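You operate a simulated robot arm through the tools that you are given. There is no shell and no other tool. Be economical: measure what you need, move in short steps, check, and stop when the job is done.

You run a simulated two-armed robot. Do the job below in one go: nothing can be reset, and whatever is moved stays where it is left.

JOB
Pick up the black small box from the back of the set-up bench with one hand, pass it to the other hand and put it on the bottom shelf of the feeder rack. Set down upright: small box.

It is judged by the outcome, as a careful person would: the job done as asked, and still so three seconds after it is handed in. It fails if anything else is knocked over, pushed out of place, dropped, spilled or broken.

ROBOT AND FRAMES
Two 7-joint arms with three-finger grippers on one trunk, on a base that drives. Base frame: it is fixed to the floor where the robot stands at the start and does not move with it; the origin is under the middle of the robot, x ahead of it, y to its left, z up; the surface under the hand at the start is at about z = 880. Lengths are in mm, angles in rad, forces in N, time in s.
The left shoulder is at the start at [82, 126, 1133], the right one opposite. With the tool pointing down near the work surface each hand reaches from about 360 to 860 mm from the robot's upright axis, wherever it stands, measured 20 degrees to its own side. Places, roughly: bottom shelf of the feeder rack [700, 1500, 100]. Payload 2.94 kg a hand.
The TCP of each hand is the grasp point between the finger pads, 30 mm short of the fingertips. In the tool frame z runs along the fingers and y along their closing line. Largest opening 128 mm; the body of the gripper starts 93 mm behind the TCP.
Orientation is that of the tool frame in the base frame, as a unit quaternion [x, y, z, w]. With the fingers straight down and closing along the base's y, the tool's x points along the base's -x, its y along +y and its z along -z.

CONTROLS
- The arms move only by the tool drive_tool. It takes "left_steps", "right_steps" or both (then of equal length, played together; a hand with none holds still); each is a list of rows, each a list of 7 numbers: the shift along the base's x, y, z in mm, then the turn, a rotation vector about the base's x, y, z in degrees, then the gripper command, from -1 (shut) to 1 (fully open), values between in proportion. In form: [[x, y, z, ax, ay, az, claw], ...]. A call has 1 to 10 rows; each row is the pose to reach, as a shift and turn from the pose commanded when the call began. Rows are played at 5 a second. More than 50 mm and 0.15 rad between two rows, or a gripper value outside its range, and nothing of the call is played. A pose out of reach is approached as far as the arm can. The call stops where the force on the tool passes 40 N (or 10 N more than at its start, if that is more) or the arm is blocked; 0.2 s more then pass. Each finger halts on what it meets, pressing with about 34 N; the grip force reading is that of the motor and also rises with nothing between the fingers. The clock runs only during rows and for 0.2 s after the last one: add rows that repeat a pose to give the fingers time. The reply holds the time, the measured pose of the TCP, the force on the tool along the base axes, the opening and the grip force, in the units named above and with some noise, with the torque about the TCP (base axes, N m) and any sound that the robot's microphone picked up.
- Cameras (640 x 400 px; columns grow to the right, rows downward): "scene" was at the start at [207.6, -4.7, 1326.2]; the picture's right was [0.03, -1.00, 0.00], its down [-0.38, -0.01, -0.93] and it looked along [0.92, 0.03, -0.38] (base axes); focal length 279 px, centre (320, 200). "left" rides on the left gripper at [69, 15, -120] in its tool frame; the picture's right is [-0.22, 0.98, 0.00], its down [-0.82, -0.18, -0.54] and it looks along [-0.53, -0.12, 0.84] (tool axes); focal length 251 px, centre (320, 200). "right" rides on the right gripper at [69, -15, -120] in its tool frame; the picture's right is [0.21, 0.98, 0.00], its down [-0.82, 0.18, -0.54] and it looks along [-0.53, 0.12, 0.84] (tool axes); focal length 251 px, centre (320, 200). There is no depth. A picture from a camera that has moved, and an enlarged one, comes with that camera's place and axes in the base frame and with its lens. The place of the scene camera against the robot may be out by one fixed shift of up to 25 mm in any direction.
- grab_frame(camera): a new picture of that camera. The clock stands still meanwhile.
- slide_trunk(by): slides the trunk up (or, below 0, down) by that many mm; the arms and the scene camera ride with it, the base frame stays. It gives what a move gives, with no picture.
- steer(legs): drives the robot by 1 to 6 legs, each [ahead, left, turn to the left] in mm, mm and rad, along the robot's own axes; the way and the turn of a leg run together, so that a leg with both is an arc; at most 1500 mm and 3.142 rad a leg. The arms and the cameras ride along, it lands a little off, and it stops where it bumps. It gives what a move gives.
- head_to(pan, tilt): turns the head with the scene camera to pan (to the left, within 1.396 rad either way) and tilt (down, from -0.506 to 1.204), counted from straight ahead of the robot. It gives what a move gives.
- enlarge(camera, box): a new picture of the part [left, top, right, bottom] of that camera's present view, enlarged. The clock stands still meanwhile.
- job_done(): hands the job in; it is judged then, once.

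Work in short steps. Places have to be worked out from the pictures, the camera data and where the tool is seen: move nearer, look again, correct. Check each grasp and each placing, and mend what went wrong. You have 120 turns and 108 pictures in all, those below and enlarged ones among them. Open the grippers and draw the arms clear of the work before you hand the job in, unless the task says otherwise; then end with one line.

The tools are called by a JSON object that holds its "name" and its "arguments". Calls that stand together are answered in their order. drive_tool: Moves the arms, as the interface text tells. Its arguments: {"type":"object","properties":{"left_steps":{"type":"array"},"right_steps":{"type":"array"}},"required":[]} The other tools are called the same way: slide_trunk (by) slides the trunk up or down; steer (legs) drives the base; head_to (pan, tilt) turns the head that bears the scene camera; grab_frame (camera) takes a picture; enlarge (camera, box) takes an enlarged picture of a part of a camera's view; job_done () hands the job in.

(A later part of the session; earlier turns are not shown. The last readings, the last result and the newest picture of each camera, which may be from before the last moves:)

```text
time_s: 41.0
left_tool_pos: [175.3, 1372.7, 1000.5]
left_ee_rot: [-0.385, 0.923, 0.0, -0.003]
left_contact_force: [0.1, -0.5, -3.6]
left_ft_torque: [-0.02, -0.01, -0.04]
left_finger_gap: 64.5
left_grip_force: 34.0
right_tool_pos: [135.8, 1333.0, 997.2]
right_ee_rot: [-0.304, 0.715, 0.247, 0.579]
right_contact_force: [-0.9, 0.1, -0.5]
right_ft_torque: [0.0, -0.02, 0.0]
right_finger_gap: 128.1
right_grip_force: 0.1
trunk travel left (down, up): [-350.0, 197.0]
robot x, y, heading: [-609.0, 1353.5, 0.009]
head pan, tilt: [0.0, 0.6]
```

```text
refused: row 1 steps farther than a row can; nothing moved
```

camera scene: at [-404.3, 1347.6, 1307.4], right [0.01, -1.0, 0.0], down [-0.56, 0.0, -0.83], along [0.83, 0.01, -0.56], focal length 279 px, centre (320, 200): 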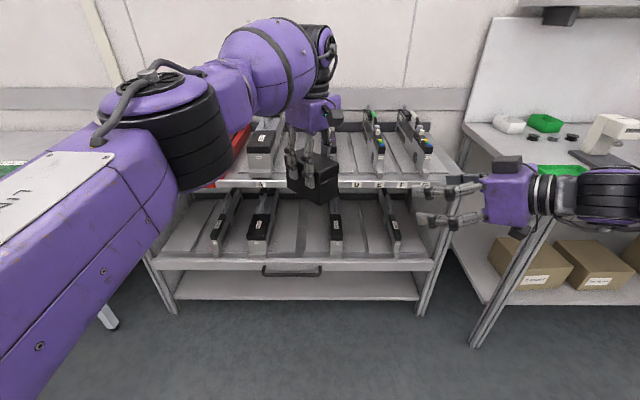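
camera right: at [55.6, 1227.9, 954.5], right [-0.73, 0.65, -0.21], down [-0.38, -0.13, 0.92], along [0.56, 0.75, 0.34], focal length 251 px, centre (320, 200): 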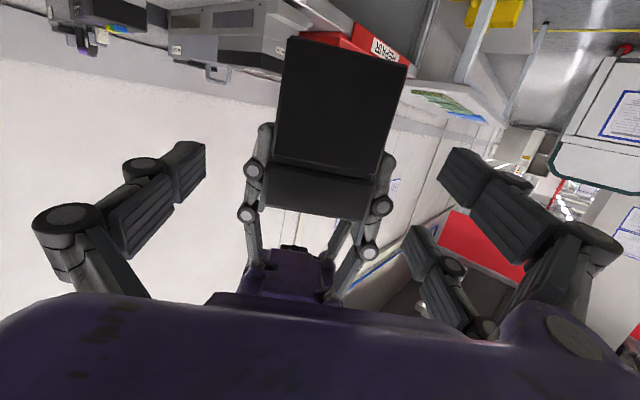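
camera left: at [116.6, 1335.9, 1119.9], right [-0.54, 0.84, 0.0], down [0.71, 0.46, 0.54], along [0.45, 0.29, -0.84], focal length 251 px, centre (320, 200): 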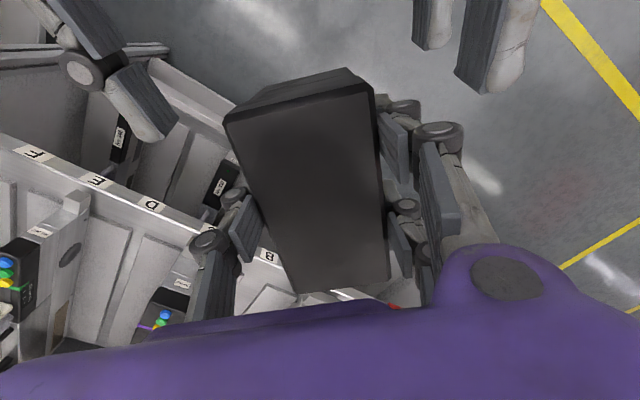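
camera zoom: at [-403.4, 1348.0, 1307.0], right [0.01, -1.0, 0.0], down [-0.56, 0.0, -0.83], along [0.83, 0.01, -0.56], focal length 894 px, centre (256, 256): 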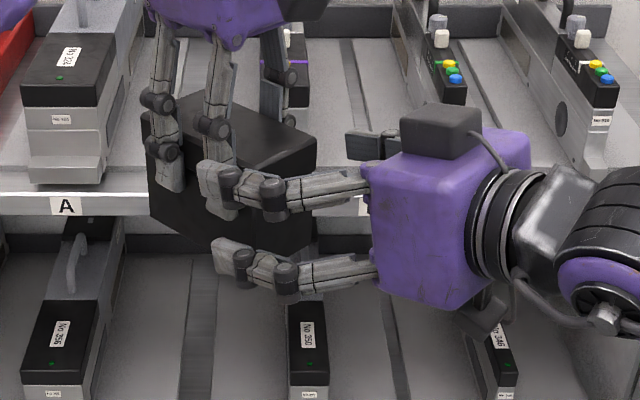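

Rows are relative to the present pose, so I repeat with zero shift.

{"name": "drive_tool", "arguments": {"right_steps": [[0, 0, 0, 0, 0, 0, 0.5], [0, 0, 0, 0, 0, 0, 0.2], [0, 0, 0, 0, 0, 0, 0.1], [0, 0, 0, 0, 0, 0, 0.04]]}}

{"name": "grab_frame", "arguments": {"camera": "left"}}

{"name": "enlarge", "arguments": {"camera": "scene", "box": [240, 120, 440, 245]}}

```text
time_s: 42.0
left_tool_pos: [176.4, 1376.2, 1001.8]
left_ee_rot: [-0.387, 0.922, -0.002, 0.0]
left_contact_force: [37.3, 4.1, -4.8]
left_ft_torque: [-0.1, 0.89, -0.71]
left_finger_gap: 64.3
left_grip_force: 34.0
right_tool_pos: [134.8, 1335.7, 996.8]
right_ee_rot: [-0.305, 0.714, 0.249, 0.579]
right_contact_force: [-36.7, -2.6, 2.3]
right_ft_torque: [0.2, -1.13, 1.99]
right_finger_gap: 92.3
right_grip_force: 19.8
trunk travel left (down, up): [-350.0, 197.0]
robot x, y, heading: [-604.7, 1353.4, 0.01]
head pan, tilt: [0.0, 0.6]
```

```text
73 pictures are left
camera left: at [118.0, 1337.4, 1119.7], right [-0.55, 0.84, 0.0], down [0.7, 0.46, 0.54], along [0.45, 0.29, -0.84], focal length 251 px, centre (320, 200)
```

left: 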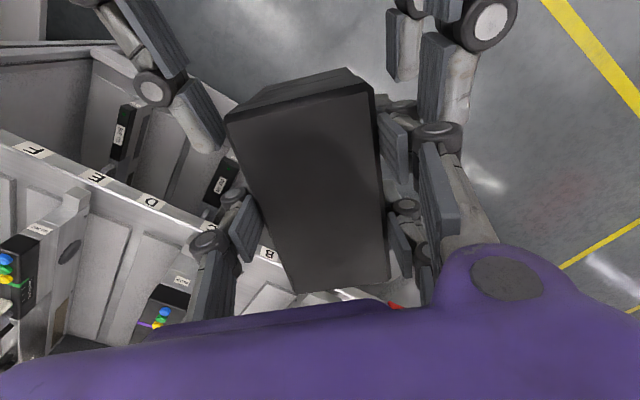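

```text
3.20 times, centred on (340, 182) of scene
camera zoom: at [-403.1, 1348.4, 1307.0], right [0.01, -1.0, 0.0], down [-0.57, 0.0, -0.82], along [0.82, 0.01, -0.57], focal length 894 px, centre (256, 256)
```

zoom: 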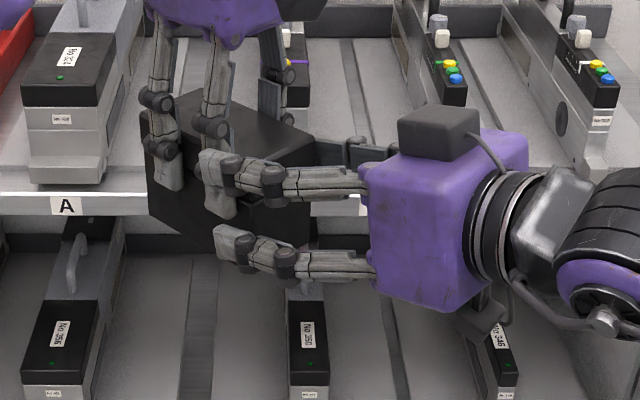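

Gap stalled at 92: the paired fingers are solid and meet each other. Gap 64.5 also tells me the box is larger and lower than I thought (≈124 x 64 x 85), with its free length at the far end. I open and retreat the right hand, then will turn the box so that its far end faces the right hand.

{"name": "drive_tool", "arguments": {"right_steps": [[0, 0, 0, 0, 0, 0, 0.6], [0, 0, 0, 0, 0, 0, 1], [0, 0, 0, 0, 0, 0, 1], [-25, -25, 0, 0, 0, 0, 1], [-50, -50, 0, 0, 0, 0, 1], [-75, -80, 0, 0, 0, 0, 1], [-80, -115, 0, 0, 0, 0, 1], [-80, -150, 0, 0, 0, 0, 1], [-80, -185, 0, 0, 0, 0, 1], [-80, -185, 0, 0, 0, 0, 1]]}}

{"name": "grab_frame", "arguments": {"camera": "left"}}

```text
time_s: 44.2
left_tool_pos: [175.8, 1375.6, 1000.5]
left_ee_rot: [-0.385, 0.923, -0.001, -0.003]
left_contact_force: [-0.7, 0.4, -3.3]
left_ft_torque: [-0.01, 0.01, 0.01]
left_finger_gap: 64.4
left_grip_force: 33.8
right_tool_pos: [55.5, 1149.1, 997.0]
right_ee_rot: [-0.304, 0.715, 0.247, 0.579]
right_contact_force: [-0.2, 0.1, -0.4]
right_ft_torque: [0.03, 0.06, -0.03]
right_finger_gap: 128.0
right_grip_force: 0.1
trunk travel left (down, up): [-350.0, 197.0]
robot x, y, heading: [-606.8, 1357.3, 0.008]
head pan, tilt: [0.0, 0.6]
```

```text
71 pictures are left
camera left: at [117.1, 1336.5, 1119.6], right [-0.54, 0.84, 0.0], down [0.71, 0.46, 0.54], along [0.45, 0.29, -0.84], focal length 251 px, centre (320, 200)
```

left: 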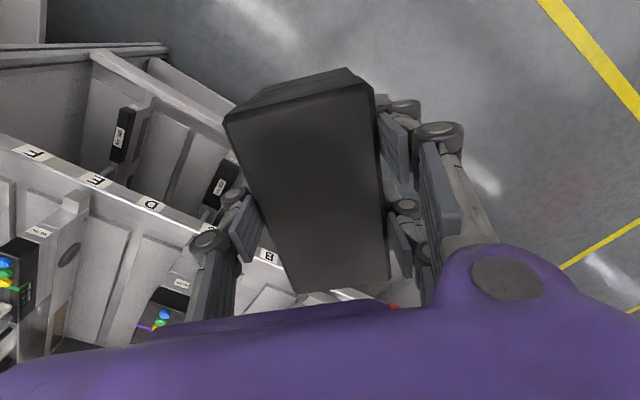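

Now the left hand turns the box clockwise by 135° while drawing back 100 mm; the right hand turns to point along +y.

{"name": "drive_tool", "arguments": {"left_steps": [[-20, 0, 0, 0, 0, -8, -1], [-40, 0, 0, 0, 0, -16, -1], [-60, 0, 0, 0, 0, -24, -1], [-80, 0, 0, 0, 0, -32, -1], [-100, 0, 0, 0, 0, -40, -1], [-100, 0, 0, 0, 0, -48, -1], [-100, 0, 0, 0, 0, -56, -1], [-100, 0, 0, 0, 0, -64, -1], [-100, 0, 0, 0, 0, -72, -1]], "right_steps": [[0, 0, 0, 0, 0, 0, 1], [0, 0, 0, 0, 0, 0, 1], [3, -2, -3, 0, 0, 7, 1], [6, -3, -6, 0, 0, 14, 1], [9, -4, -10, 0, 0, 21, 1], [12, -5, -14, 0, 0, 28, 1], [15, -5, -18, 0, 0, 35, 1], [18, -5, -20, 0, 0, 40, 1], [21, -5, -22, 0, 0, 45, 1]]}}

{"name": "drive_tool", "arguments": {"left_steps": [[0, 0, 0, 0, 0, -8, -1], [0, 0, 0, 0, 0, -16, -1], [0, 0, 0, 0, 0, -24, -1], [0, 0, 0, 0, 0, -32, -1], [0, 0, 0, 0, 0, -40, -1], [0, 0, 0, 0, 0, -48, -1], [0, 0, 0, 0, 0, -56, -1], [0, 0, 0, 0, 0, -63, -1], [0, 0, 0, 0, 0, -63, -1]]}}

{"name": "grab_frame", "arguments": {"camera": "scene"}}

{"name": "grab_frame", "arguments": {"camera": "right"}}

```text
time_s: 46.2
left_tool_pos: [76.2, 1374.2, 1001.4]
left_ee_rot: [0.231, 0.973, 0.001, -0.003]
left_contact_force: [-0.2, 0.8, -3.0]
left_ft_torque: [0.0, 0.03, 0.01]
left_finger_gap: 64.5
left_grip_force: 34.1
right_tool_pos: [78.9, 1143.9, 974.5]
right_ee_rot: [0.555, -0.544, -0.45, -0.44]
right_contact_force: [0.9, -0.8, -0.7]
right_ft_torque: [-0.02, 0.02, 0.0]
right_finger_gap: 127.8
right_grip_force: 0.2
trunk travel left (down, up): [-350.0, 197.0]
robot x, y, heading: [-604.3, 1354.2, 0.007]
head pan, tilt: [0.0, 0.6]
```

```text
time_s: 48.2
left_tool_pos: [6.8, 1378.7, 939.3]
left_ee_rot: [0.567, 0.816, 0.099, 0.061]
left_contact_force: [-0.2, 1.6, -3.8]
left_ft_torque: [-0.02, 0.01, 0.0]
left_finger_gap: 64.9
left_grip_force: 33.8
left hand out of reach, approached as far as the arm can: row 3, 4, 5, 6, 7, 8, 9
right_tool_pos: [78.2, 1144.6, 974.3]
right_ee_rot: [0.554, -0.546, -0.449, -0.44]
right_contact_force: [0.9, 0.8, -0.5]
right_ft_torque: [0.06, 0.01, 0.06]
right_finger_gap: 127.8
right_grip_force: 0.1
trunk travel left (down, up): [-350.0, 197.0]
robot x, y, heading: [-606.4, 1355.2, 0.007]
head pan, tilt: [0.0, 0.6]
```

```text
70 pictures are left
camera scene: at [-400.9, 1348.9, 1306.6], right [0.01, -1.0, 0.0], down [-0.57, 0.0, -0.82], along [0.82, 0.01, -0.57], focal length 279 px, centre (320, 200)
```

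scene: 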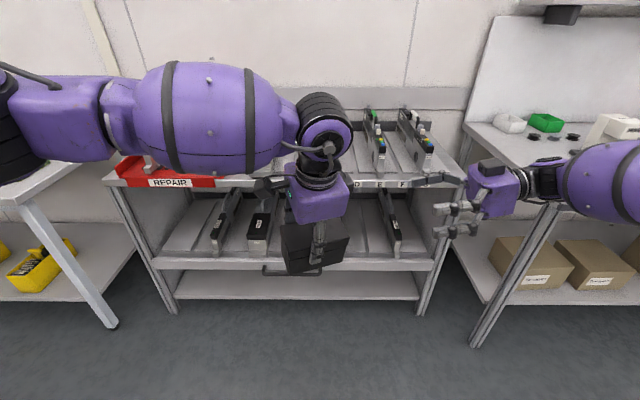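

```text
69 pictures are left
camera right: at [96.0, 1013.2, 931.5], right [-0.98, -0.06, -0.21], down [-0.17, -0.36, 0.92], along [-0.13, 0.93, 0.34], focal length 251 px, centre (320, 200)
```

right: 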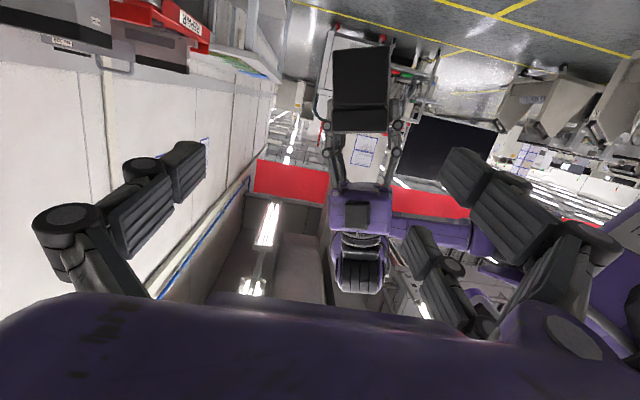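

The left wrist ran into its roll limit clockwise and tilted a bit; the box is still held. The other direction (counter-clockwise to about +270°) should have range, so I first undo the tilt back to the previous good pose.

{"name": "drive_tool", "arguments": {"left_steps": [[11, -1, 10, -1.6, 1.6, 7, -1], [23, -1, 20, -3.2, 3.2, 14, -1], [35, -2, 31, -4.8, 4.8, 21, -1], [46, -3, 41, -6.4, 6.4, 28.3, -1], [58, -4, 52, -8, 8, 35.4, -1], [69, -4, 62, -9.6, 9.6, 42.5, -1], [69, -4, 62, -9.6, 9.6, 42.5, -1]]}}

```text
time_s: 49.8
left_tool_pos: [73.7, 1374.7, 1000.6]
left_ee_rot: [0.232, 0.973, 0.002, 0.0]
left_contact_force: [0.2, -0.4, -2.6]
left_ft_torque: [0.03, -0.03, 0.01]
left_finger_gap: 64.4
left_grip_force: 33.6
right_tool_pos: [76.9, 1143.4, 975.1]
right_ee_rot: [0.554, -0.544, -0.45, -0.441]
right_contact_force: [-0.5, -0.4, -0.6]
right_ft_torque: [0.02, 0.03, 0.0]
right_finger_gap: 128.0
right_grip_force: 0.2
trunk travel left (down, up): [-350.0, 197.0]
robot x, y, heading: [-602.9, 1360.5, 0.004]
head pan, tilt: [0.0, 0.6]
```

Restored. Now I rotate the left hand counter-clockwise in 80° batches.

{"name": "drive_tool", "arguments": {"left_steps": [[0, 0, 0, 0, 0, 8, -1], [0, 0, 0, 0, 0, 16, -1], [0, 0, 0, 0, 0, 24, -1], [0, 0, 0, 0, 0, 32, -1], [0, 0, 0, 0, 0, 40, -1], [0, 0, 0, 0, 0, 48, -1], [0, 0, 0, 0, 0, 56, -1], [0, 0, 0, 0, 0, 64, -1], [0, 0, 0, 0, 0, 72, -1], [0, 0, 0, 0, 0, 80, -1]]}}

{"name": "drive_tool", "arguments": {"left_steps": [[0, 0, 0, 0, 0, 8, -1], [0, 0, 0, 0, 0, 16, -1], [0, 0, 0, 0, 0, 24, -1], [0, 0, 0, 0, 0, 32, -1], [0, 0, 0, 0, 0, 40, -1], [0, 0, 0, 0, 0, 48, -1], [0, 0, 0, 0, 0, 56, -1], [0, 0, 0, 0, 0, 64, -1], [0, 0, 0, 0, 0, 72, -1], [0, 0, 0, 0, 0, 80, -1]]}}

```text
time_s: 52.0
left_tool_pos: [74.6, 1374.3, 1000.8]
left_ee_rot: [-0.448, 0.894, 0.001, -0.001]
left_contact_force: [0.0, -1.2, -2.2]
left_ft_torque: [-0.02, 0.04, -0.01]
left_finger_gap: 64.3
left_grip_force: 33.8
right_tool_pos: [77.3, 1143.2, 975.2]
right_ee_rot: [0.554, -0.545, -0.449, -0.441]
right_contact_force: [0.5, 0.1, 0.1]
right_ft_torque: [-0.01, 0.02, 0.01]
right_finger_gap: 128.0
right_grip_force: 0.1
trunk travel left (down, up): [-350.0, 197.0]
robot x, y, heading: [-607.0, 1354.6, 0.01]
head pan, tilt: [0.0, 0.6]
```

```text
time_s: 54.2
left_tool_pos: [75.1, 1374.0, 1002.5]
left_ee_rot: [0.918, -0.397, -0.001, 0.002]
left_contact_force: [0.6, 0.3, -2.8]
left_ft_torque: [-0.04, -0.02, 0.0]
left_finger_gap: 64.3
left_grip_force: 34.4
right_tool_pos: [78.2, 1143.5, 975.3]
right_ee_rot: [0.554, -0.545, -0.449, -0.44]
right_contact_force: [0.2, 0.1, -0.7]
right_ft_torque: [-0.01, 0.01, -0.02]
right_finger_gap: 128.0
right_grip_force: 0.0
trunk travel left (down, up): [-350.0, 197.0]
robot x, y, heading: [-603.2, 1352.3, 0.006]
head pan, tilt: [0.0, 0.6]
```

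Working well (yaw ≈133°). I continue another 80°.

{"name": "drive_tool", "arguments": {"left_steps": [[0, 0, 0, 0, 0, 8, -1], [0, 0, 0, 0, 0, 16, -1], [0, 0, 0, 0, 0, 24, -1], [0, 0, 0, 0, 0, 32, -1], [0, 0, 0, 0, 0, 40, -1], [0, 0, 0, 0, 0, 48, -1], [0, 0, 0, 0, 0, 56, -1], [0, 0, 0, 0, 0, 64, -1], [0, 0, 0, 0, 0, 72, -1], [0, 0, 0, 0, 0, 80, -1]]}}

{"name": "grab_frame", "arguments": {"camera": "scene"}}

```text
time_s: 56.4
left_tool_pos: [75.7, 1374.2, 1001.4]
left_ee_rot: [0.958, 0.286, 0.0, 0.001]
left_contact_force: [-1.4, -0.1, -3.7]
left_ft_torque: [-0.04, 0.0, 0.01]
left_finger_gap: 64.5
left_grip_force: 34.2
right_tool_pos: [76.8, 1144.2, 975.7]
right_ee_rot: [0.554, -0.545, -0.449, -0.441]
right_contact_force: [0.3, -0.4, -0.1]
right_ft_torque: [0.0, -0.03, -0.02]
right_finger_gap: 127.9
right_grip_force: 0.0
trunk travel left (down, up): [-350.0, 197.0]
robot x, y, heading: [-606.9, 1358.0, 0.004]
head pan, tilt: [0.0, 0.6]
```

```text
68 pictures are left
camera scene: at [-403.1, 1348.2, 1307.0], right [0.01, -1.0, 0.0], down [-0.57, 0.0, -0.82], along [0.82, 0.01, -0.57], focal length 279 px, centre (320, 200)
```

scene: 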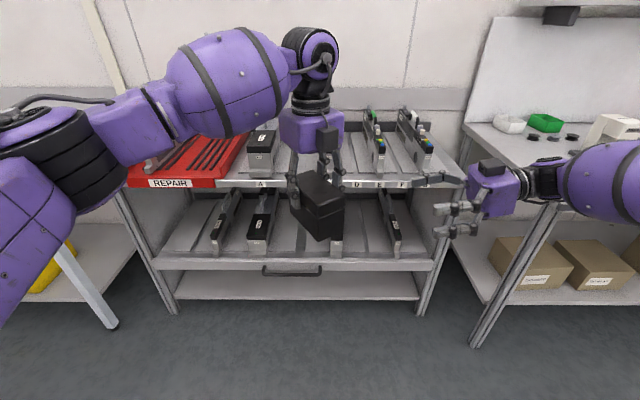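

Left yaw is now 213° with the far end toward the right hand. I turn 27° more (240°) and bring the right hand to yaw 60°, aligned about 100 mm short.

{"name": "drive_tool", "arguments": {"left_steps": [[0, 0, 0, 0, 0, 7, -1], [0, 0, 0, 0, 0, 14, -1], [0, 0, 0, 0, 0, 21, -1], [0, 0, 0, 0, 0, 26.6, -1], [0, 0, 0, 0, 0, 26.6, -1]], "right_steps": [[-22, 18, 0, 0, 0, -7.5, 1], [-45, 36, 0, 0, 0, -15, 1], [-67, 57, 0, 0, 0, -22.5, 1], [-89, 78, 0, 0, 0, -30, 1], [-89, 78, 0, 0, 0, -30, 1]]}}

{"name": "grab_frame", "arguments": {"camera": "scene"}}

{"name": "grab_frame", "arguments": {"camera": "right"}}

```text
time_s: 57.6
left_tool_pos: [74.9, 1374.3, 1000.8]
left_ee_rot: [0.867, 0.498, 0.001, 0.001]
left_contact_force: [-0.1, 0.4, -3.0]
left_ft_torque: [0.05, 0.0, 0.0]
left_finger_gap: 64.6
left_grip_force: 34.0
right_tool_pos: [-10.7, 1221.7, 974.9]
right_ee_rot: [-0.395, 0.669, 0.321, 0.541]
right_contact_force: [0.1, -0.1, -0.5]
right_ft_torque: [-0.03, 0.02, -0.03]
right_finger_gap: 128.0
right_grip_force: 0.0
trunk travel left (down, up): [-350.0, 197.0]
robot x, y, heading: [-605.3, 1353.6, 0.006]
head pan, tilt: [0.0, 0.6]
```

```text
67 pictures are left
camera scene: at [-402.4, 1348.1, 1306.9], right [0.01, -1.0, 0.0], down [-0.57, 0.0, -0.82], along [0.82, 0.01, -0.57], focal length 279 px, centre (320, 200)
```

scene: 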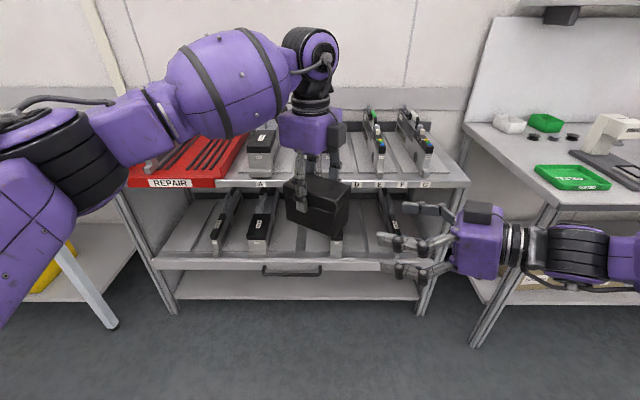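

```text
66 pictures are left
camera right: at [-61.8, 1098.7, 932.9], right [-0.88, 0.43, -0.21], down [-0.33, -0.23, 0.92], along [0.35, 0.87, 0.34], focal length 251 px, centre (320, 200)
```

right: 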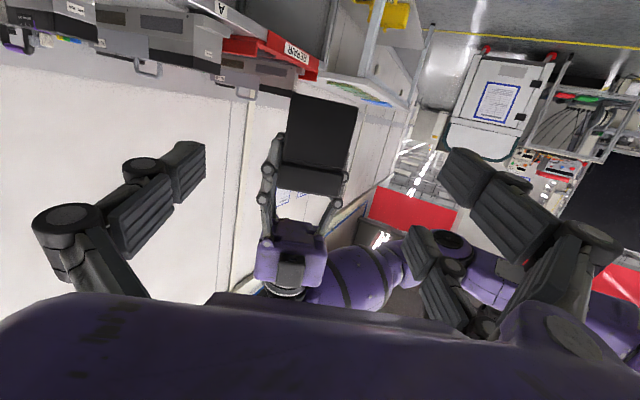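

Alignment looks good. I zoom the right camera to measure the distance to the box's end face.

{"name": "enlarge", "arguments": {"camera": "right", "box": [220, 70, 420, 220]}}

{"name": "grab_frame", "arguments": {"camera": "left"}}

```text
2.67 times, centred on (320, 145) of right
camera zoom: at [-61.8, 1098.7, 932.9], right [-0.88, 0.43, -0.21], down [-0.33, -0.23, 0.92], along [0.35, 0.87, 0.34], focal length 670 px, centre (320, 347)
```

zoom: 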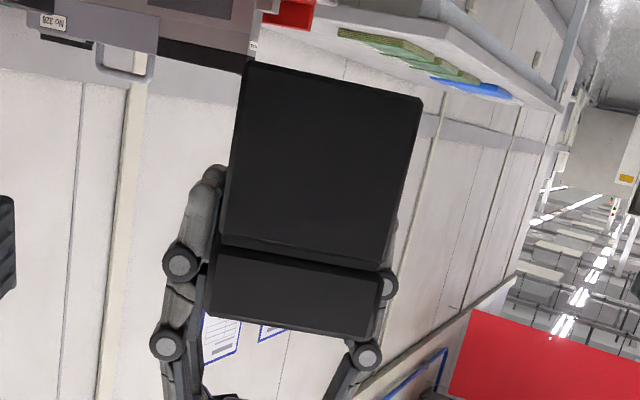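

```text
64 pictures are left
camera left: at [122.4, 1425.9, 1119.9], right [0.74, -0.68, 0.0], down [-0.57, -0.62, 0.54], along [-0.36, -0.4, -0.84], focal length 251 px, centre (320, 200)
```

left: 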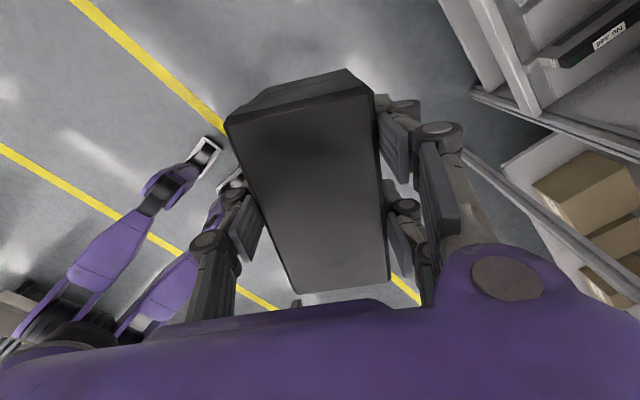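

The end face is ~110 mm ahead of the right TCP. I advance 75 mm first, then verify before closing in.

{"name": "drive_tool", "arguments": {"right_steps": [[12, 22, 0, 0, 0, -0.5, 1], [24, 44, 0, 0, 0, -1, 1], [36, 65, 0, 0, 0, -1.5, 1], [44, 79, 0, 0, 0, -1.5, 1], [50.6, 92, 0, 0, 0, -1.5, 1], [50.6, 92, 0, 0, 0, -1.5, 1]]}}

{"name": "grab_frame", "arguments": {"camera": "right"}}

{"name": "enlarge", "arguments": {"camera": "scene", "box": [240, 120, 440, 245]}}

{"name": "grab_frame", "arguments": {"camera": "left"}}

```text
time_s: 59.0
left_tool_pos: [73.5, 1372.7, 1001.5]
left_ee_rot: [0.868, 0.497, 0.001, 0.001]
left_contact_force: [0.5, 0.3, -3.4]
left_ft_torque: [0.01, -0.01, -0.01]
left_finger_gap: 64.3
left_grip_force: 33.7
right_tool_pos: [38.8, 1313.0, 974.2]
right_ee_rot: [-0.385, 0.675, 0.313, 0.546]
right_contact_force: [0.3, 0.0, 0.6]
right_ft_torque: [0.01, -0.01, -0.02]
right_finger_gap: 128.0
right_grip_force: 0.0
trunk travel left (down, up): [-350.0, 197.0]
robot x, y, heading: [-605.3, 1355.0, 0.011]
head pan, tilt: [0.0, 0.6]
```

```text
63 pictures are left
camera right: at [-14.8, 1192.1, 932.3], right [-0.86, 0.46, -0.21], down [-0.34, -0.22, 0.92], along [0.37, 0.86, 0.34], focal length 251 px, centre (320, 200)
```

right: 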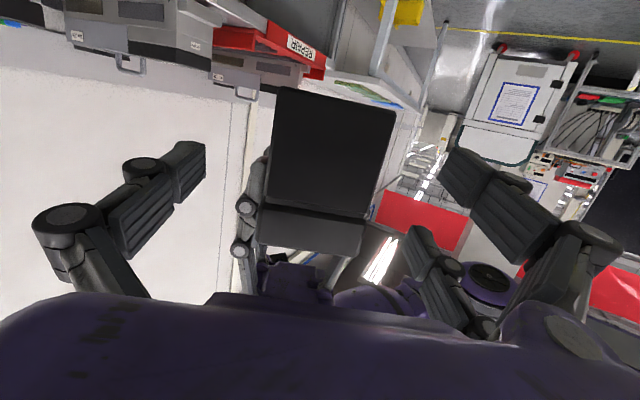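

```text
3.20 times, centred on (340, 182) of scene
camera zoom: at [-403.3, 1348.0, 1307.0], right [0.01, -1.0, 0.0], down [-0.56, 0.0, -0.83], along [0.83, 0.01, -0.56], focal length 894 px, centre (256, 256)
```

zoom: 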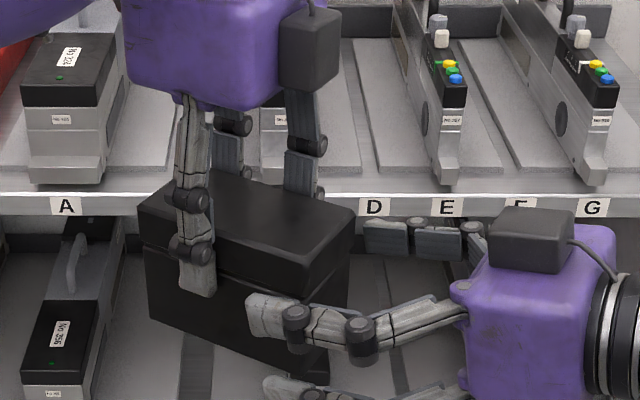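

```text
61 pictures are left
camera left: at [121.6, 1425.7, 1120.5], right [0.73, -0.68, 0.0], down [-0.57, -0.62, 0.54], along [-0.36, -0.4, -0.84], focal length 251 px, centre (320, 200)
```

left: 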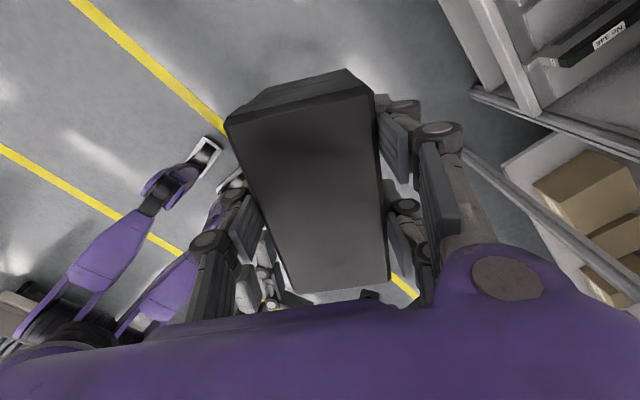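

The right tips overlap the box's end by ~20 mm, and both sides look clear of the left fingers. I close the right hand gradually, watching the gap.

{"name": "drive_tool", "arguments": {"right_steps": [[0, 0, 0, 0, 0, 0, 0.5], [0, 0, 0, 0, 0, 0, 0.2], [0, 0, 0, 0, 0, 0, 0.1], [0, 0, 0, 0, 0, 0, 0.04], [0, 0, 0, 0, 0, 0, 0.04]]}}

{"name": "enlarge", "arguments": {"camera": "scene", "box": [240, 120, 440, 245]}}

```text
time_s: 60.2
left_tool_pos: [75.3, 1374.2, 1001.5]
left_ee_rot: [0.868, 0.497, 0.001, 0.002]
left_contact_force: [-0.8, 0.4, -3.6]
left_ft_torque: [0.02, 0.03, -0.04]
left_finger_gap: 64.4
left_grip_force: 33.8
right_tool_pos: [38.3, 1314.1, 973.9]
right_ee_rot: [-0.385, 0.675, 0.313, 0.546]
right_contact_force: [0.1, 0.7, 0.1]
right_ft_torque: [-0.02, -0.01, 0.0]
right_finger_gap: 66.7
right_grip_force: 0.0
trunk travel left (down, up): [-350.0, 197.0]
robot x, y, heading: [-604.5, 1354.2, 0.011]
head pan, tilt: [0.0, 0.6]
```

```text
3.20 times, centred on (340, 182) of scene
camera zoom: at [-403.1, 1348.2, 1307.0], right [0.01, -1.0, 0.0], down [-0.57, 0.0, -0.82], along [0.82, 0.01, -0.57], focal length 894 px, centre (256, 256)
```

zoom: 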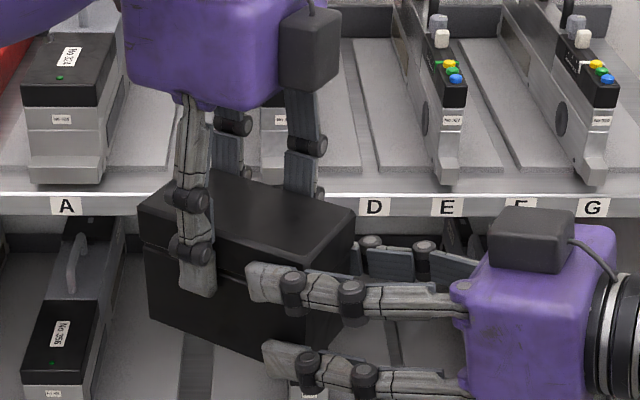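

Gap 66.7 with no contact — nothing in the way. I close fully onto the box.

{"name": "drive_tool", "arguments": {"right_steps": [[0, 0, 0, 0, 0, 0, -0.1], [0, 0, 0, 0, 0, 0, -0.5], [0, 0, 0, 0, 0, 0, -1], [0, 0, 0, 0, 0, 0, -1]]}}

```text
time_s: 61.2
left_tool_pos: [73.4, 1375.2, 1001.5]
left_ee_rot: [0.868, 0.496, 0.001, 0.002]
left_contact_force: [3.8, 0.4, -2.5]
left_ft_torque: [0.37, 0.55, -0.17]
left_finger_gap: 64.3
left_grip_force: 34.0
right_tool_pos: [38.7, 1313.2, 975.1]
right_ee_rot: [-0.386, 0.674, 0.313, 0.546]
right_contact_force: [-3.9, -1.1, -0.3]
right_ft_torque: [-0.39, -0.65, 0.32]
right_finger_gap: 64.7
right_grip_force: 33.8
trunk travel left (down, up): [-350.0, 197.0]
robot x, y, heading: [-606.3, 1356.9, 0.006]
head pan, tilt: [0.0, 0.6]
```

Right hand holds firmly (64.7 mm, 34 N). I open the left hand and, if the right alone carries the weight, lift the left straight up.

{"name": "drive_tool", "arguments": {"left_steps": [[0, 0, 0, 0, 0, 0, 0.1], [0, 0, 0, 0, 0, 0, 0.3], [0, 0, 0, 0, 0, 0, 0.3]]}}

{"name": "enlarge", "arguments": {"camera": "scene", "box": [240, 120, 440, 245]}}

```text
time_s: 62.0
left_tool_pos: [73.8, 1374.0, 1001.8]
left_ee_rot: [0.868, 0.497, 0.001, 0.002]
left_contact_force: [0.4, -0.4, 0.2]
left_ft_torque: [-0.03, 0.0, -0.02]
left_finger_gap: 83.1
left_grip_force: 0.0
right_tool_pos: [38.5, 1314.2, 974.2]
right_ee_rot: [-0.386, 0.675, 0.313, 0.546]
right_contact_force: [0.0, -0.1, -0.2]
right_ft_torque: [-0.14, 0.08, -0.01]
right_finger_gap: 64.5
right_grip_force: 34.0
trunk travel left (down, up): [-350.0, 197.0]
robot x, y, heading: [-604.7, 1354.9, 0.01]
head pan, tilt: [0.0, 0.6]
```

```text
3.20 times, centred on (340, 182) of scene
camera zoom: at [-403.1, 1348.2, 1307.0], right [0.01, -1.0, 0.0], down [-0.57, 0.0, -0.82], along [0.82, 0.01, -0.57], focal length 894 px, centre (256, 256)
```

zoom: 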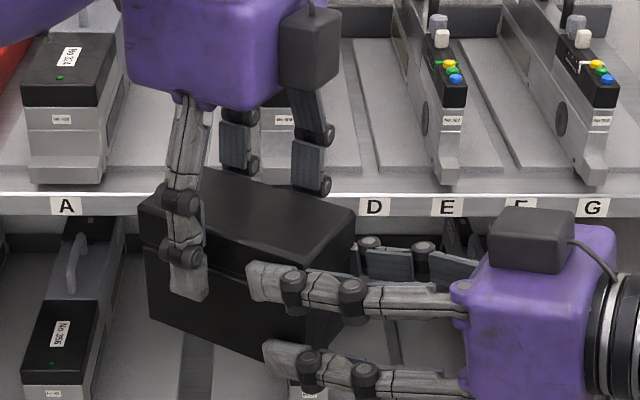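

The left is free and the box stays with the right. I raise the left hand clear and move it away to the left.

{"name": "drive_tool", "arguments": {"left_steps": [[0, 0, 20, 0, 0, 0, 0.35], [0, 0, 55, 0, 0, 0, 0.35], [0, 0, 95, 0, 0, 0, 0.35], [0, 0, 135, 0, 0, 0, 0.35], [0, 30, 165, 0, 0, 0, 0.35], [0, 70, 180, 0, 0, 0, 0.35], [0, 110, 180, 0, 0, 0, 0.35], [0, 155, 180, 0, 0, 0, 0.35], [0, 200, 180, 0, 0, 0, 0.35], [0, 200, 180, 0, 0, 0, 0.35]]}}

{"name": "grab_frame", "arguments": {"camera": "scene"}}

{"name": "grab_frame", "arguments": {"camera": "right"}}

```text
time_s: 64.2
left_tool_pos: [74.0, 1572.2, 1180.5]
left_ee_rot: [0.868, 0.497, 0.001, 0.001]
left_contact_force: [0.2, -0.4, 0.2]
left_ft_torque: [0.04, -0.05, 0.0]
left_finger_gap: 86.3
left_grip_force: 0.2
right_tool_pos: [39.6, 1312.3, 973.4]
right_ee_rot: [-0.385, 0.675, 0.313, 0.546]
right_contact_force: [-0.4, 0.0, 0.0]
right_ft_torque: [-0.14, 0.1, -0.01]
right_finger_gap: 64.7
right_grip_force: 34.2
trunk travel left (down, up): [-350.0, 197.0]
robot x, y, heading: [-611.1, 1354.5, 0.009]
head pan, tilt: [0.0, 0.6]
```

```text
58 pictures are left
camera scene: at [-402.9, 1347.2, 1307.0], right [0.01, -1.0, 0.0], down [-0.57, 0.0, -0.82], along [0.82, 0.01, -0.57], focal length 279 px, centre (320, 200)
```

scene: 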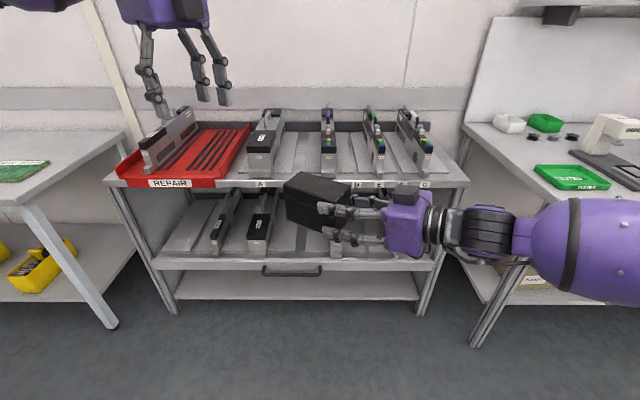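

```text
57 pictures are left
camera right: at [-14.7, 1191.5, 932.1], right [-0.86, 0.46, -0.21], down [-0.34, -0.22, 0.92], along [0.37, 0.86, 0.34], focal length 251 px, centre (320, 200)
```

right: 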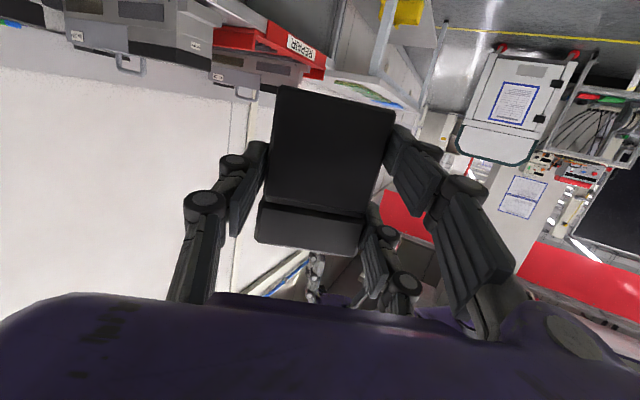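

The box is safely in the right hand and level. I draw the left arm back close to the robot, then lower the trunk fully.

{"name": "drive_tool", "arguments": {"left_steps": [[-40, 10, 0, 0, 0, -7, 0.6], [-80, 20, 0, 0, 0, -14, 1], [-120, 30, 0, 0, 0, -21, 1], [-160, 40, 0, 0, 0, -28, 1], [-200, 50, 0, 0, 0, -35, 1], [-230, 60, 0, 0, 0, -42, 1], [-230, 60, 0, 0, 0, -42, 1]]}}

{"name": "slide_trunk", "arguments": {"by": -348}}

{"name": "grab_frame", "arguments": {"camera": "scene"}}

```text
time_s: 65.8
left_tool_pos: [-155.6, 1633.3, 1180.8]
left_ee_rot: [0.988, 0.152, 0.0, 0.002]
left_contact_force: [0.7, 0.3, 0.2]
left_ft_torque: [0.01, 0.05, -0.03]
left_finger_gap: 128.1
left_grip_force: 0.0
right_tool_pos: [40.5, 1313.7, 974.1]
right_ee_rot: [-0.385, 0.675, 0.313, 0.546]
right_contact_force: [-0.6, -0.2, 0.2]
right_ft_torque: [-0.15, 0.11, -0.01]
right_finger_gap: 64.5
right_grip_force: 34.4
trunk travel left (down, up): [-350.0, 197.0]
robot x, y, heading: [-608.6, 1353.3, 0.01]
head pan, tilt: [0.0, 0.6]
```

```text
time_s: 69.2
left_tool_pos: [-123.6, 1634.9, 824.2]
left_ee_rot: [0.988, 0.154, -0.03, -0.002]
left_contact_force: [-0.8, -0.5, -0.5]
left_ft_torque: [-0.03, -0.03, -0.03]
left_finger_gap: 128.2
left_grip_force: 0.0
right_tool_pos: [39.3, 1313.3, 626.7]
right_ee_rot: [-0.386, 0.675, 0.313, 0.546]
right_contact_force: [0.3, 0.2, -0.1]
right_ft_torque: [-0.17, 0.05, -0.01]
right_finger_gap: 64.6
right_grip_force: 34.1
trunk travel left (down, up): [-2.0, 545.0]
robot x, y, heading: [-606.0, 1354.3, 0.005]
head pan, tilt: [0.0, 0.6]
```

```text
56 pictures are left
camera scene: at [-295.9, 1348.9, 949.5], right [0.01, -1.0, 0.0], down [-0.57, 0.0, -0.82], along [0.82, 0.01, -0.57], focal length 279 px, centre (320, 200)
```

scene: 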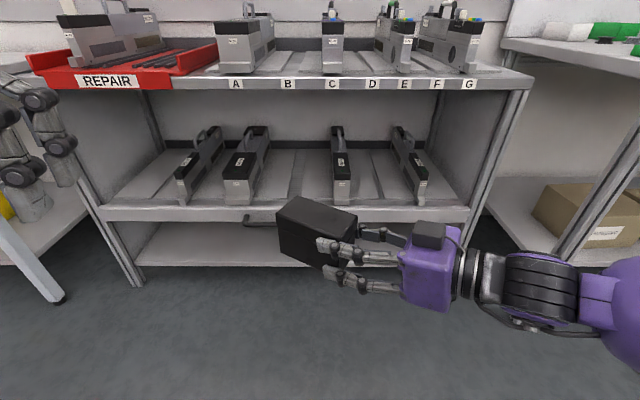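

The scene now shows the bottom shelf gap well (front edge x≈471, z≈100–320). I lower the right arm with the box in free space, reducing its yaw toward forward.

{"name": "drive_tool", "arguments": {"right_steps": [[0, 0, -44, 0, 0, -5, -1], [0, 0, -88, 0, 0, -10, -1], [0, 0, -132, 0, 0, -15, -1], [0, 0, -176, 0, 0, -20, -1], [0, 0, -220, 0, 0, -25, -1]]}}

```text
time_s: 70.4
left_tool_pos: [-124.7, 1634.7, 825.0]
left_ee_rot: [0.988, 0.154, -0.03, -0.003]
left_contact_force: [-0.5, 0.4, 0.8]
left_ft_torque: [0.03, 0.02, 0.01]
left_finger_gap: 128.0
left_grip_force: 0.1
right_tool_pos: [38.9, 1313.4, 407.3]
right_ee_rot: [-0.231, 0.743, 0.188, 0.6]
right_contact_force: [0.5, -0.5, -0.8]
right_ft_torque: [-0.12, 0.15, 0.04]
right_finger_gap: 64.5
right_grip_force: 34.5
trunk travel left (down, up): [-2.0, 545.0]
robot x, y, heading: [-608.2, 1356.6, 0.002]
head pan, tilt: [0.0, 0.6]
```

Going smoothly; I continue down to about z = 205.

{"name": "drive_tool", "arguments": {"right_steps": [[0, 0, -41, 0, 0, -3, -1], [0, 0, -82, 0, 0, -6, -1], [0, 0, -123, 0, 0, -9, -1], [0, 0, -164, 0, 0, -12, -1], [0, 0, -202, 0, 0, -15, -1], [0, 0, -202, 0, 0, -15, -1]]}}

{"name": "grab_frame", "arguments": {"camera": "scene"}}

{"name": "grab_frame", "arguments": {"camera": "right"}}

```text
time_s: 71.8
left_tool_pos: [-124.4, 1634.8, 824.8]
left_ee_rot: [0.988, 0.154, -0.03, -0.003]
left_contact_force: [-0.7, 0.6, 0.2]
left_ft_torque: [-0.01, -0.01, 0.03]
left_finger_gap: 128.1
left_grip_force: 0.0
right_tool_pos: [79.8, 1245.0, 191.8]
right_ee_rot: [-0.132, 0.766, 0.153, 0.61]
right_contact_force: [-0.3, 0.5, 0.9]
right_ft_torque: [-0.06, 0.13, 0.0]
right_finger_gap: 64.3
right_grip_force: 34.0
right hand out of reach, approached as far as the arm can: row 1, 2, 3, 4, 5, 6
trunk travel left (down, up): [-2.0, 545.0]
robot x, y, heading: [-608.3, 1353.7, 0.006]
head pan, tilt: [0.0, 0.6]
```

```text
55 pictures are left
camera scene: at [-295.9, 1348.8, 949.5], right [0.01, -1.0, 0.0], down [-0.57, 0.0, -0.82], along [0.82, 0.01, -0.57], focal length 279 px, centre (320, 200)
```

scene: 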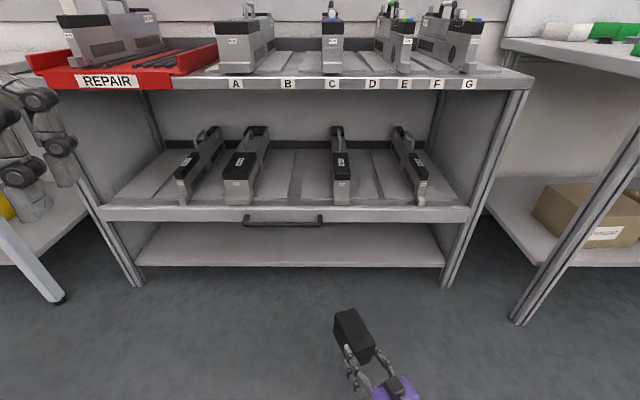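

```text
54 pictures are left
camera right: at [-36.8, 1182.7, 148.5], right [-0.43, 0.89, -0.14], down [-0.37, -0.04, 0.93], along [0.82, 0.45, 0.35], focal length 251 px, centre (320, 200)
```

right: 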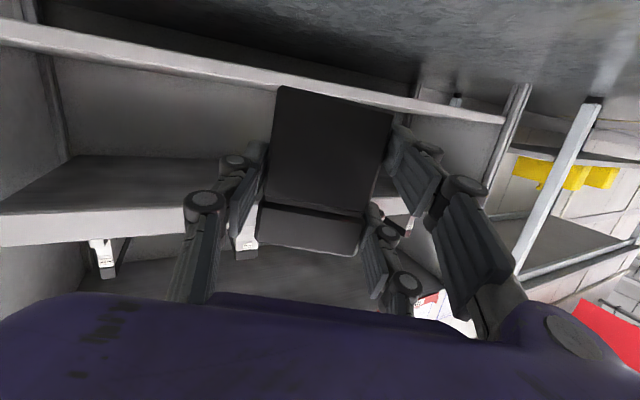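

The box is now low, but with ~4° roll. I try correcting the roll and see whether the arm allows it.

{"name": "drive_tool", "arguments": {"right_steps": [[0, 0, 4, -2, -0.9, 0, -1], [0, 0, 8, -3.9, -1.7, 0, -1], [0, 0, 8, -3.9, -1.7, 0, -1]]}}

```text
time_s: 72.6
left_tool_pos: [-122.6, 1634.2, 825.6]
left_ee_rot: [0.988, 0.154, -0.03, -0.003]
left_contact_force: [-0.7, -0.8, -0.6]
left_ft_torque: [-0.01, 0.0, -0.01]
left_finger_gap: 128.1
left_grip_force: 0.1
right_tool_pos: [91.7, 1225.6, 197.1]
right_ee_rot: [-0.155, 0.762, 0.138, 0.613]
right_contact_force: [0.4, 0.0, 0.6]
right_ft_torque: [-0.06, 0.12, -0.04]
right_finger_gap: 64.6
right_grip_force: 33.2
right hand out of reach, approached as far as the arm can: row 1, 2, 3
trunk travel left (down, up): [-2.0, 545.0]
robot x, y, heading: [-606.1, 1353.3, 0.01]
head pan, tilt: [0.0, 0.6]
```

Roll is now ~1°. I check in free space whether the arm can go down to the release height (TCP ≈ 150).

{"name": "drive_tool", "arguments": {"right_steps": [[5, -8, -15, 0, 0, 0, -1], [10, -16, -30, 0, 0, 0, -1], [15, -24, -47, 0, 0, 0, -1], [15, -24, -47, 0, 0, 0, -1]]}}

{"name": "enlarge", "arguments": {"camera": "scene", "box": [260, 200, 500, 400]}}

```text
time_s: 73.6
left_tool_pos: [-123.2, 1634.7, 824.7]
left_ee_rot: [0.988, 0.154, -0.031, -0.003]
left_contact_force: [-0.1, -0.2, -0.2]
left_ft_torque: [-0.02, 0.0, 0.0]
left_finger_gap: 127.8
left_grip_force: 0.1
right_tool_pos: [105.8, 1200.7, 150.1]
right_ee_rot: [-0.155, 0.762, 0.125, 0.616]
right_contact_force: [0.6, -0.1, 0.1]
right_ft_torque: [-0.06, 0.13, 0.01]
right_finger_gap: 64.8
right_grip_force: 34.0
trunk travel left (down, up): [-2.0, 545.0]
robot x, y, heading: [-607.2, 1352.5, 0.008]
head pan, tilt: [0.0, 0.6]
```

```text
2.00 times, centred on (380, 300) of scene
camera zoom: at [-295.8, 1348.9, 949.5], right [0.01, -1.0, 0.0], down [-0.57, 0.0, -0.82], along [0.82, 0.01, -0.57], focal length 559 px, centre (200, 0)
```

zoom: 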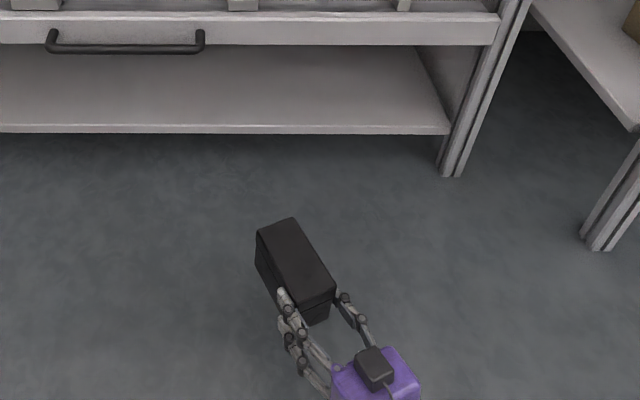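

The arm reaches release height level and without limits. From this low viewpoint I measure the bottom shelf's height with the right camera.

{"name": "grab_frame", "arguments": {"camera": "right"}}

```text
52 pictures are left
camera right: at [-9.3, 1135.1, 108.0], right [-0.42, 0.88, -0.21], down [-0.4, 0.03, 0.92], along [0.81, 0.47, 0.34], focal length 251 px, centre (320, 200)
```

right: 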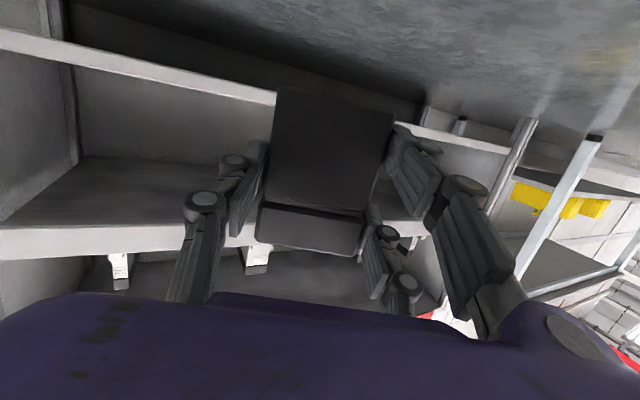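

The shelf's front bar spans about z = 101–127, so its surface is ≈127. I raise the box to TCP z≈215 for clearance before driving in.

{"name": "drive_tool", "arguments": {"right_steps": [[0, -3, 22, 0, 0, 0, -1], [0, -6, 44, 0, 0, 0, -1], [0, -10, 65, 0, 0, 0, -1], [0, -10, 65, 0, 0, 0, -1]]}}

```text
time_s: 74.6
left_tool_pos: [-123.7, 1635.0, 825.7]
left_ee_rot: [0.988, 0.154, -0.029, -0.002]
left_contact_force: [0.0, 0.1, 0.4]
left_ft_torque: [0.0, 0.0, 0.01]
left_finger_gap: 127.9
left_grip_force: 0.1
right_tool_pos: [105.9, 1190.2, 214.7]
right_ee_rot: [-0.156, 0.762, 0.126, 0.615]
right_contact_force: [0.5, -0.3, 0.3]
right_ft_torque: [-0.07, 0.17, 0.01]
right_finger_gap: 64.4
right_grip_force: 34.5
trunk travel left (down, up): [-2.0, 545.0]
robot x, y, heading: [-603.8, 1354.9, 0.008]
head pan, tilt: [0.0, 0.6]
```

Reached cleanly. I drive 180 mm ahead and check the line-up with the shelf.

{"name": "steer", "arguments": {"legs": [[180, 0, 0]]}}

{"name": "head_to", "arguments": {"pan": -0.1, "tilt": 0.75}}

{"name": "grab_frame", "arguments": {"camera": "scene"}}

{"name": "grab_frame", "arguments": {"camera": "right"}}

```text
time_s: 76.1
left_tool_pos: [58.9, 1636.8, 825.8]
left_ee_rot: [0.988, 0.153, -0.031, -0.002]
left_contact_force: [-0.2, -0.7, 0.0]
left_ft_torque: [-0.02, -0.02, 0.0]
left_finger_gap: 128.2
left_grip_force: 0.1
right_tool_pos: [287.8, 1191.4, 214.3]
right_ee_rot: [-0.156, 0.762, 0.126, 0.616]
right_contact_force: [1.1, 0.1, -0.1]
right_ft_torque: [-0.09, 0.13, 0.01]
right_finger_gap: 64.5
right_grip_force: 34.4
trunk travel left (down, up): [-2.0, 545.0]
robot x, y, heading: [-425.7, 1355.3, 0.008]
head pan, tilt: [0.0, 0.6]
```

```text
time_s: 76.8
left_tool_pos: [57.5, 1635.3, 824.3]
left_ee_rot: [0.988, 0.153, -0.03, -0.002]
left_contact_force: [0.9, -0.6, -0.1]
left_ft_torque: [0.05, -0.01, 0.01]
left_finger_gap: 127.8
left_grip_force: 0.0
right_tool_pos: [287.5, 1192.0, 214.5]
right_ee_rot: [-0.155, 0.762, 0.125, 0.617]
right_contact_force: [0.0, 0.1, -0.1]
right_ft_torque: [-0.08, 0.19, -0.01]
right_finger_gap: 64.6
right_grip_force: 34.1
trunk travel left (down, up): [-2.0, 545.0]
robot x, y, heading: [-423.6, 1356.5, 0.005]
head pan, tilt: [-0.099, 0.75]
```

```text
51 pictures are left
camera scene: at [-119.9, 1342.0, 936.6], right [-0.09, -1.0, 0.0], down [-0.68, 0.06, -0.73], along [0.73, -0.07, -0.68], focal length 279 px, centre (320, 200)
```

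scene: 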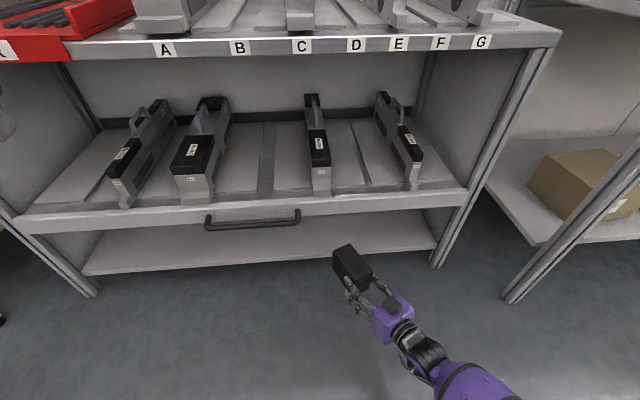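

```text
50 pictures are left
camera right: at [171.7, 1126.1, 172.4], right [-0.42, 0.88, -0.21], down [-0.4, 0.03, 0.92], along [0.81, 0.47, 0.34], focal length 251 px, centre (320, 200)
```

right: 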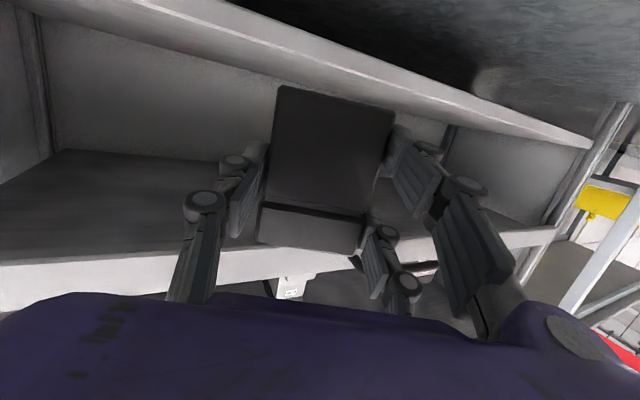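

I zoom on the shelf bar from the right camera to refine its height and front position.

{"name": "enlarge", "arguments": {"camera": "right", "box": [100, 0, 300, 125]}}

{"name": "enlarge", "arguments": {"camera": "scene", "box": [240, 170, 480, 320]}}

```text
3.20 times, centred on (200, 62) of right
camera zoom: at [171.7, 1126.1, 172.4], right [-0.42, 0.88, -0.21], down [-0.4, 0.03, 0.92], along [0.81, 0.47, 0.34], focal length 805 px, centre (704, 640)
```

zoom: 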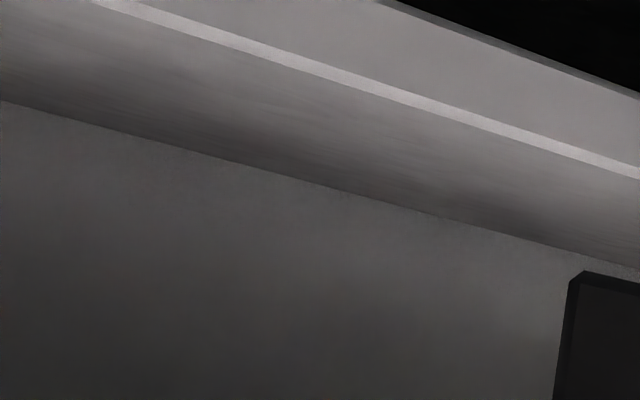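

```text
2.67 times, centred on (360, 245) of scene
camera zoom: at [-119.9, 1342.0, 936.6], right [-0.09, -1.0, 0.0], down [-0.68, 0.06, -0.73], along [0.73, -0.07, -0.68], focal length 745 px, centre (213, 80)
```

zoom: 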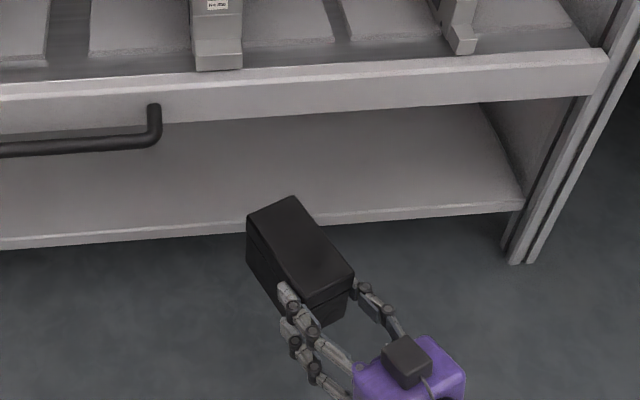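

Both views agree: shelf surface z≈127, front edge x≈450. I drive 212 mm further so the box is fully over the shelf.

{"name": "steer", "arguments": {"legs": [[212, 0, 0]]}}

{"name": "grab_frame", "arguments": {"camera": "scene"}}

{"name": "grab_frame", "arguments": {"camera": "right"}}

```text
time_s: 78.5
left_tool_pos: [271.2, 1636.1, 825.3]
left_ee_rot: [0.988, 0.154, -0.03, -0.003]
left_contact_force: [0.2, 0.2, -1.5]
left_ft_torque: [-0.01, 0.02, 0.0]
left_finger_gap: 128.0
left_grip_force: 0.0
right_tool_pos: [498.7, 1192.2, 213.5]
right_ee_rot: [-0.156, 0.763, 0.126, 0.615]
right_contact_force: [1.2, 0.0, 0.8]
right_ft_torque: [-0.06, 0.18, -0.03]
right_finger_gap: 64.5
right_grip_force: 34.0
trunk travel left (down, up): [-2.0, 545.0]
robot x, y, heading: [-210.6, 1360.2, 0.004]
head pan, tilt: [-0.099, 0.75]
```

```text
47 pictures are left
camera scene: at [92.2, 1343.2, 936.5], right [-0.09, -1.0, 0.0], down [-0.68, 0.06, -0.73], along [0.73, -0.07, -0.68], focal length 279 px, centre (320, 200)
```

scene: 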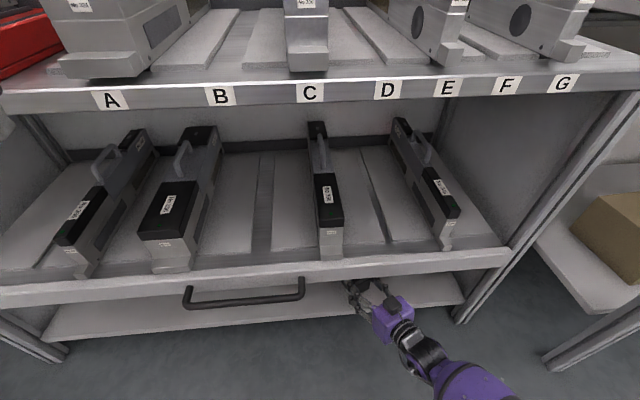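

```text
46 pictures are left
camera right: at [383.4, 1127.0, 172.2], right [-0.42, 0.88, -0.21], down [-0.4, 0.03, 0.92], along [0.81, 0.47, 0.34], focal length 251 px, centre (320, 200)
```

right: 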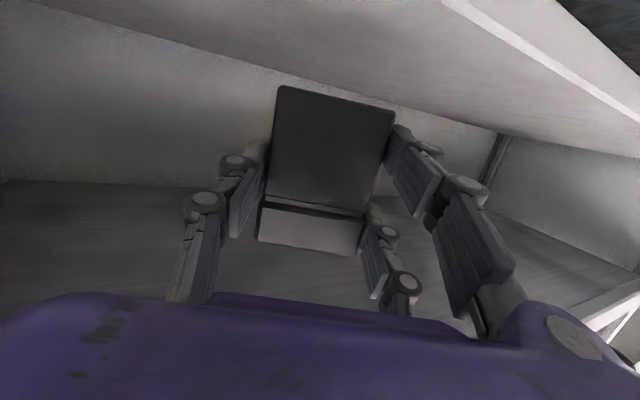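

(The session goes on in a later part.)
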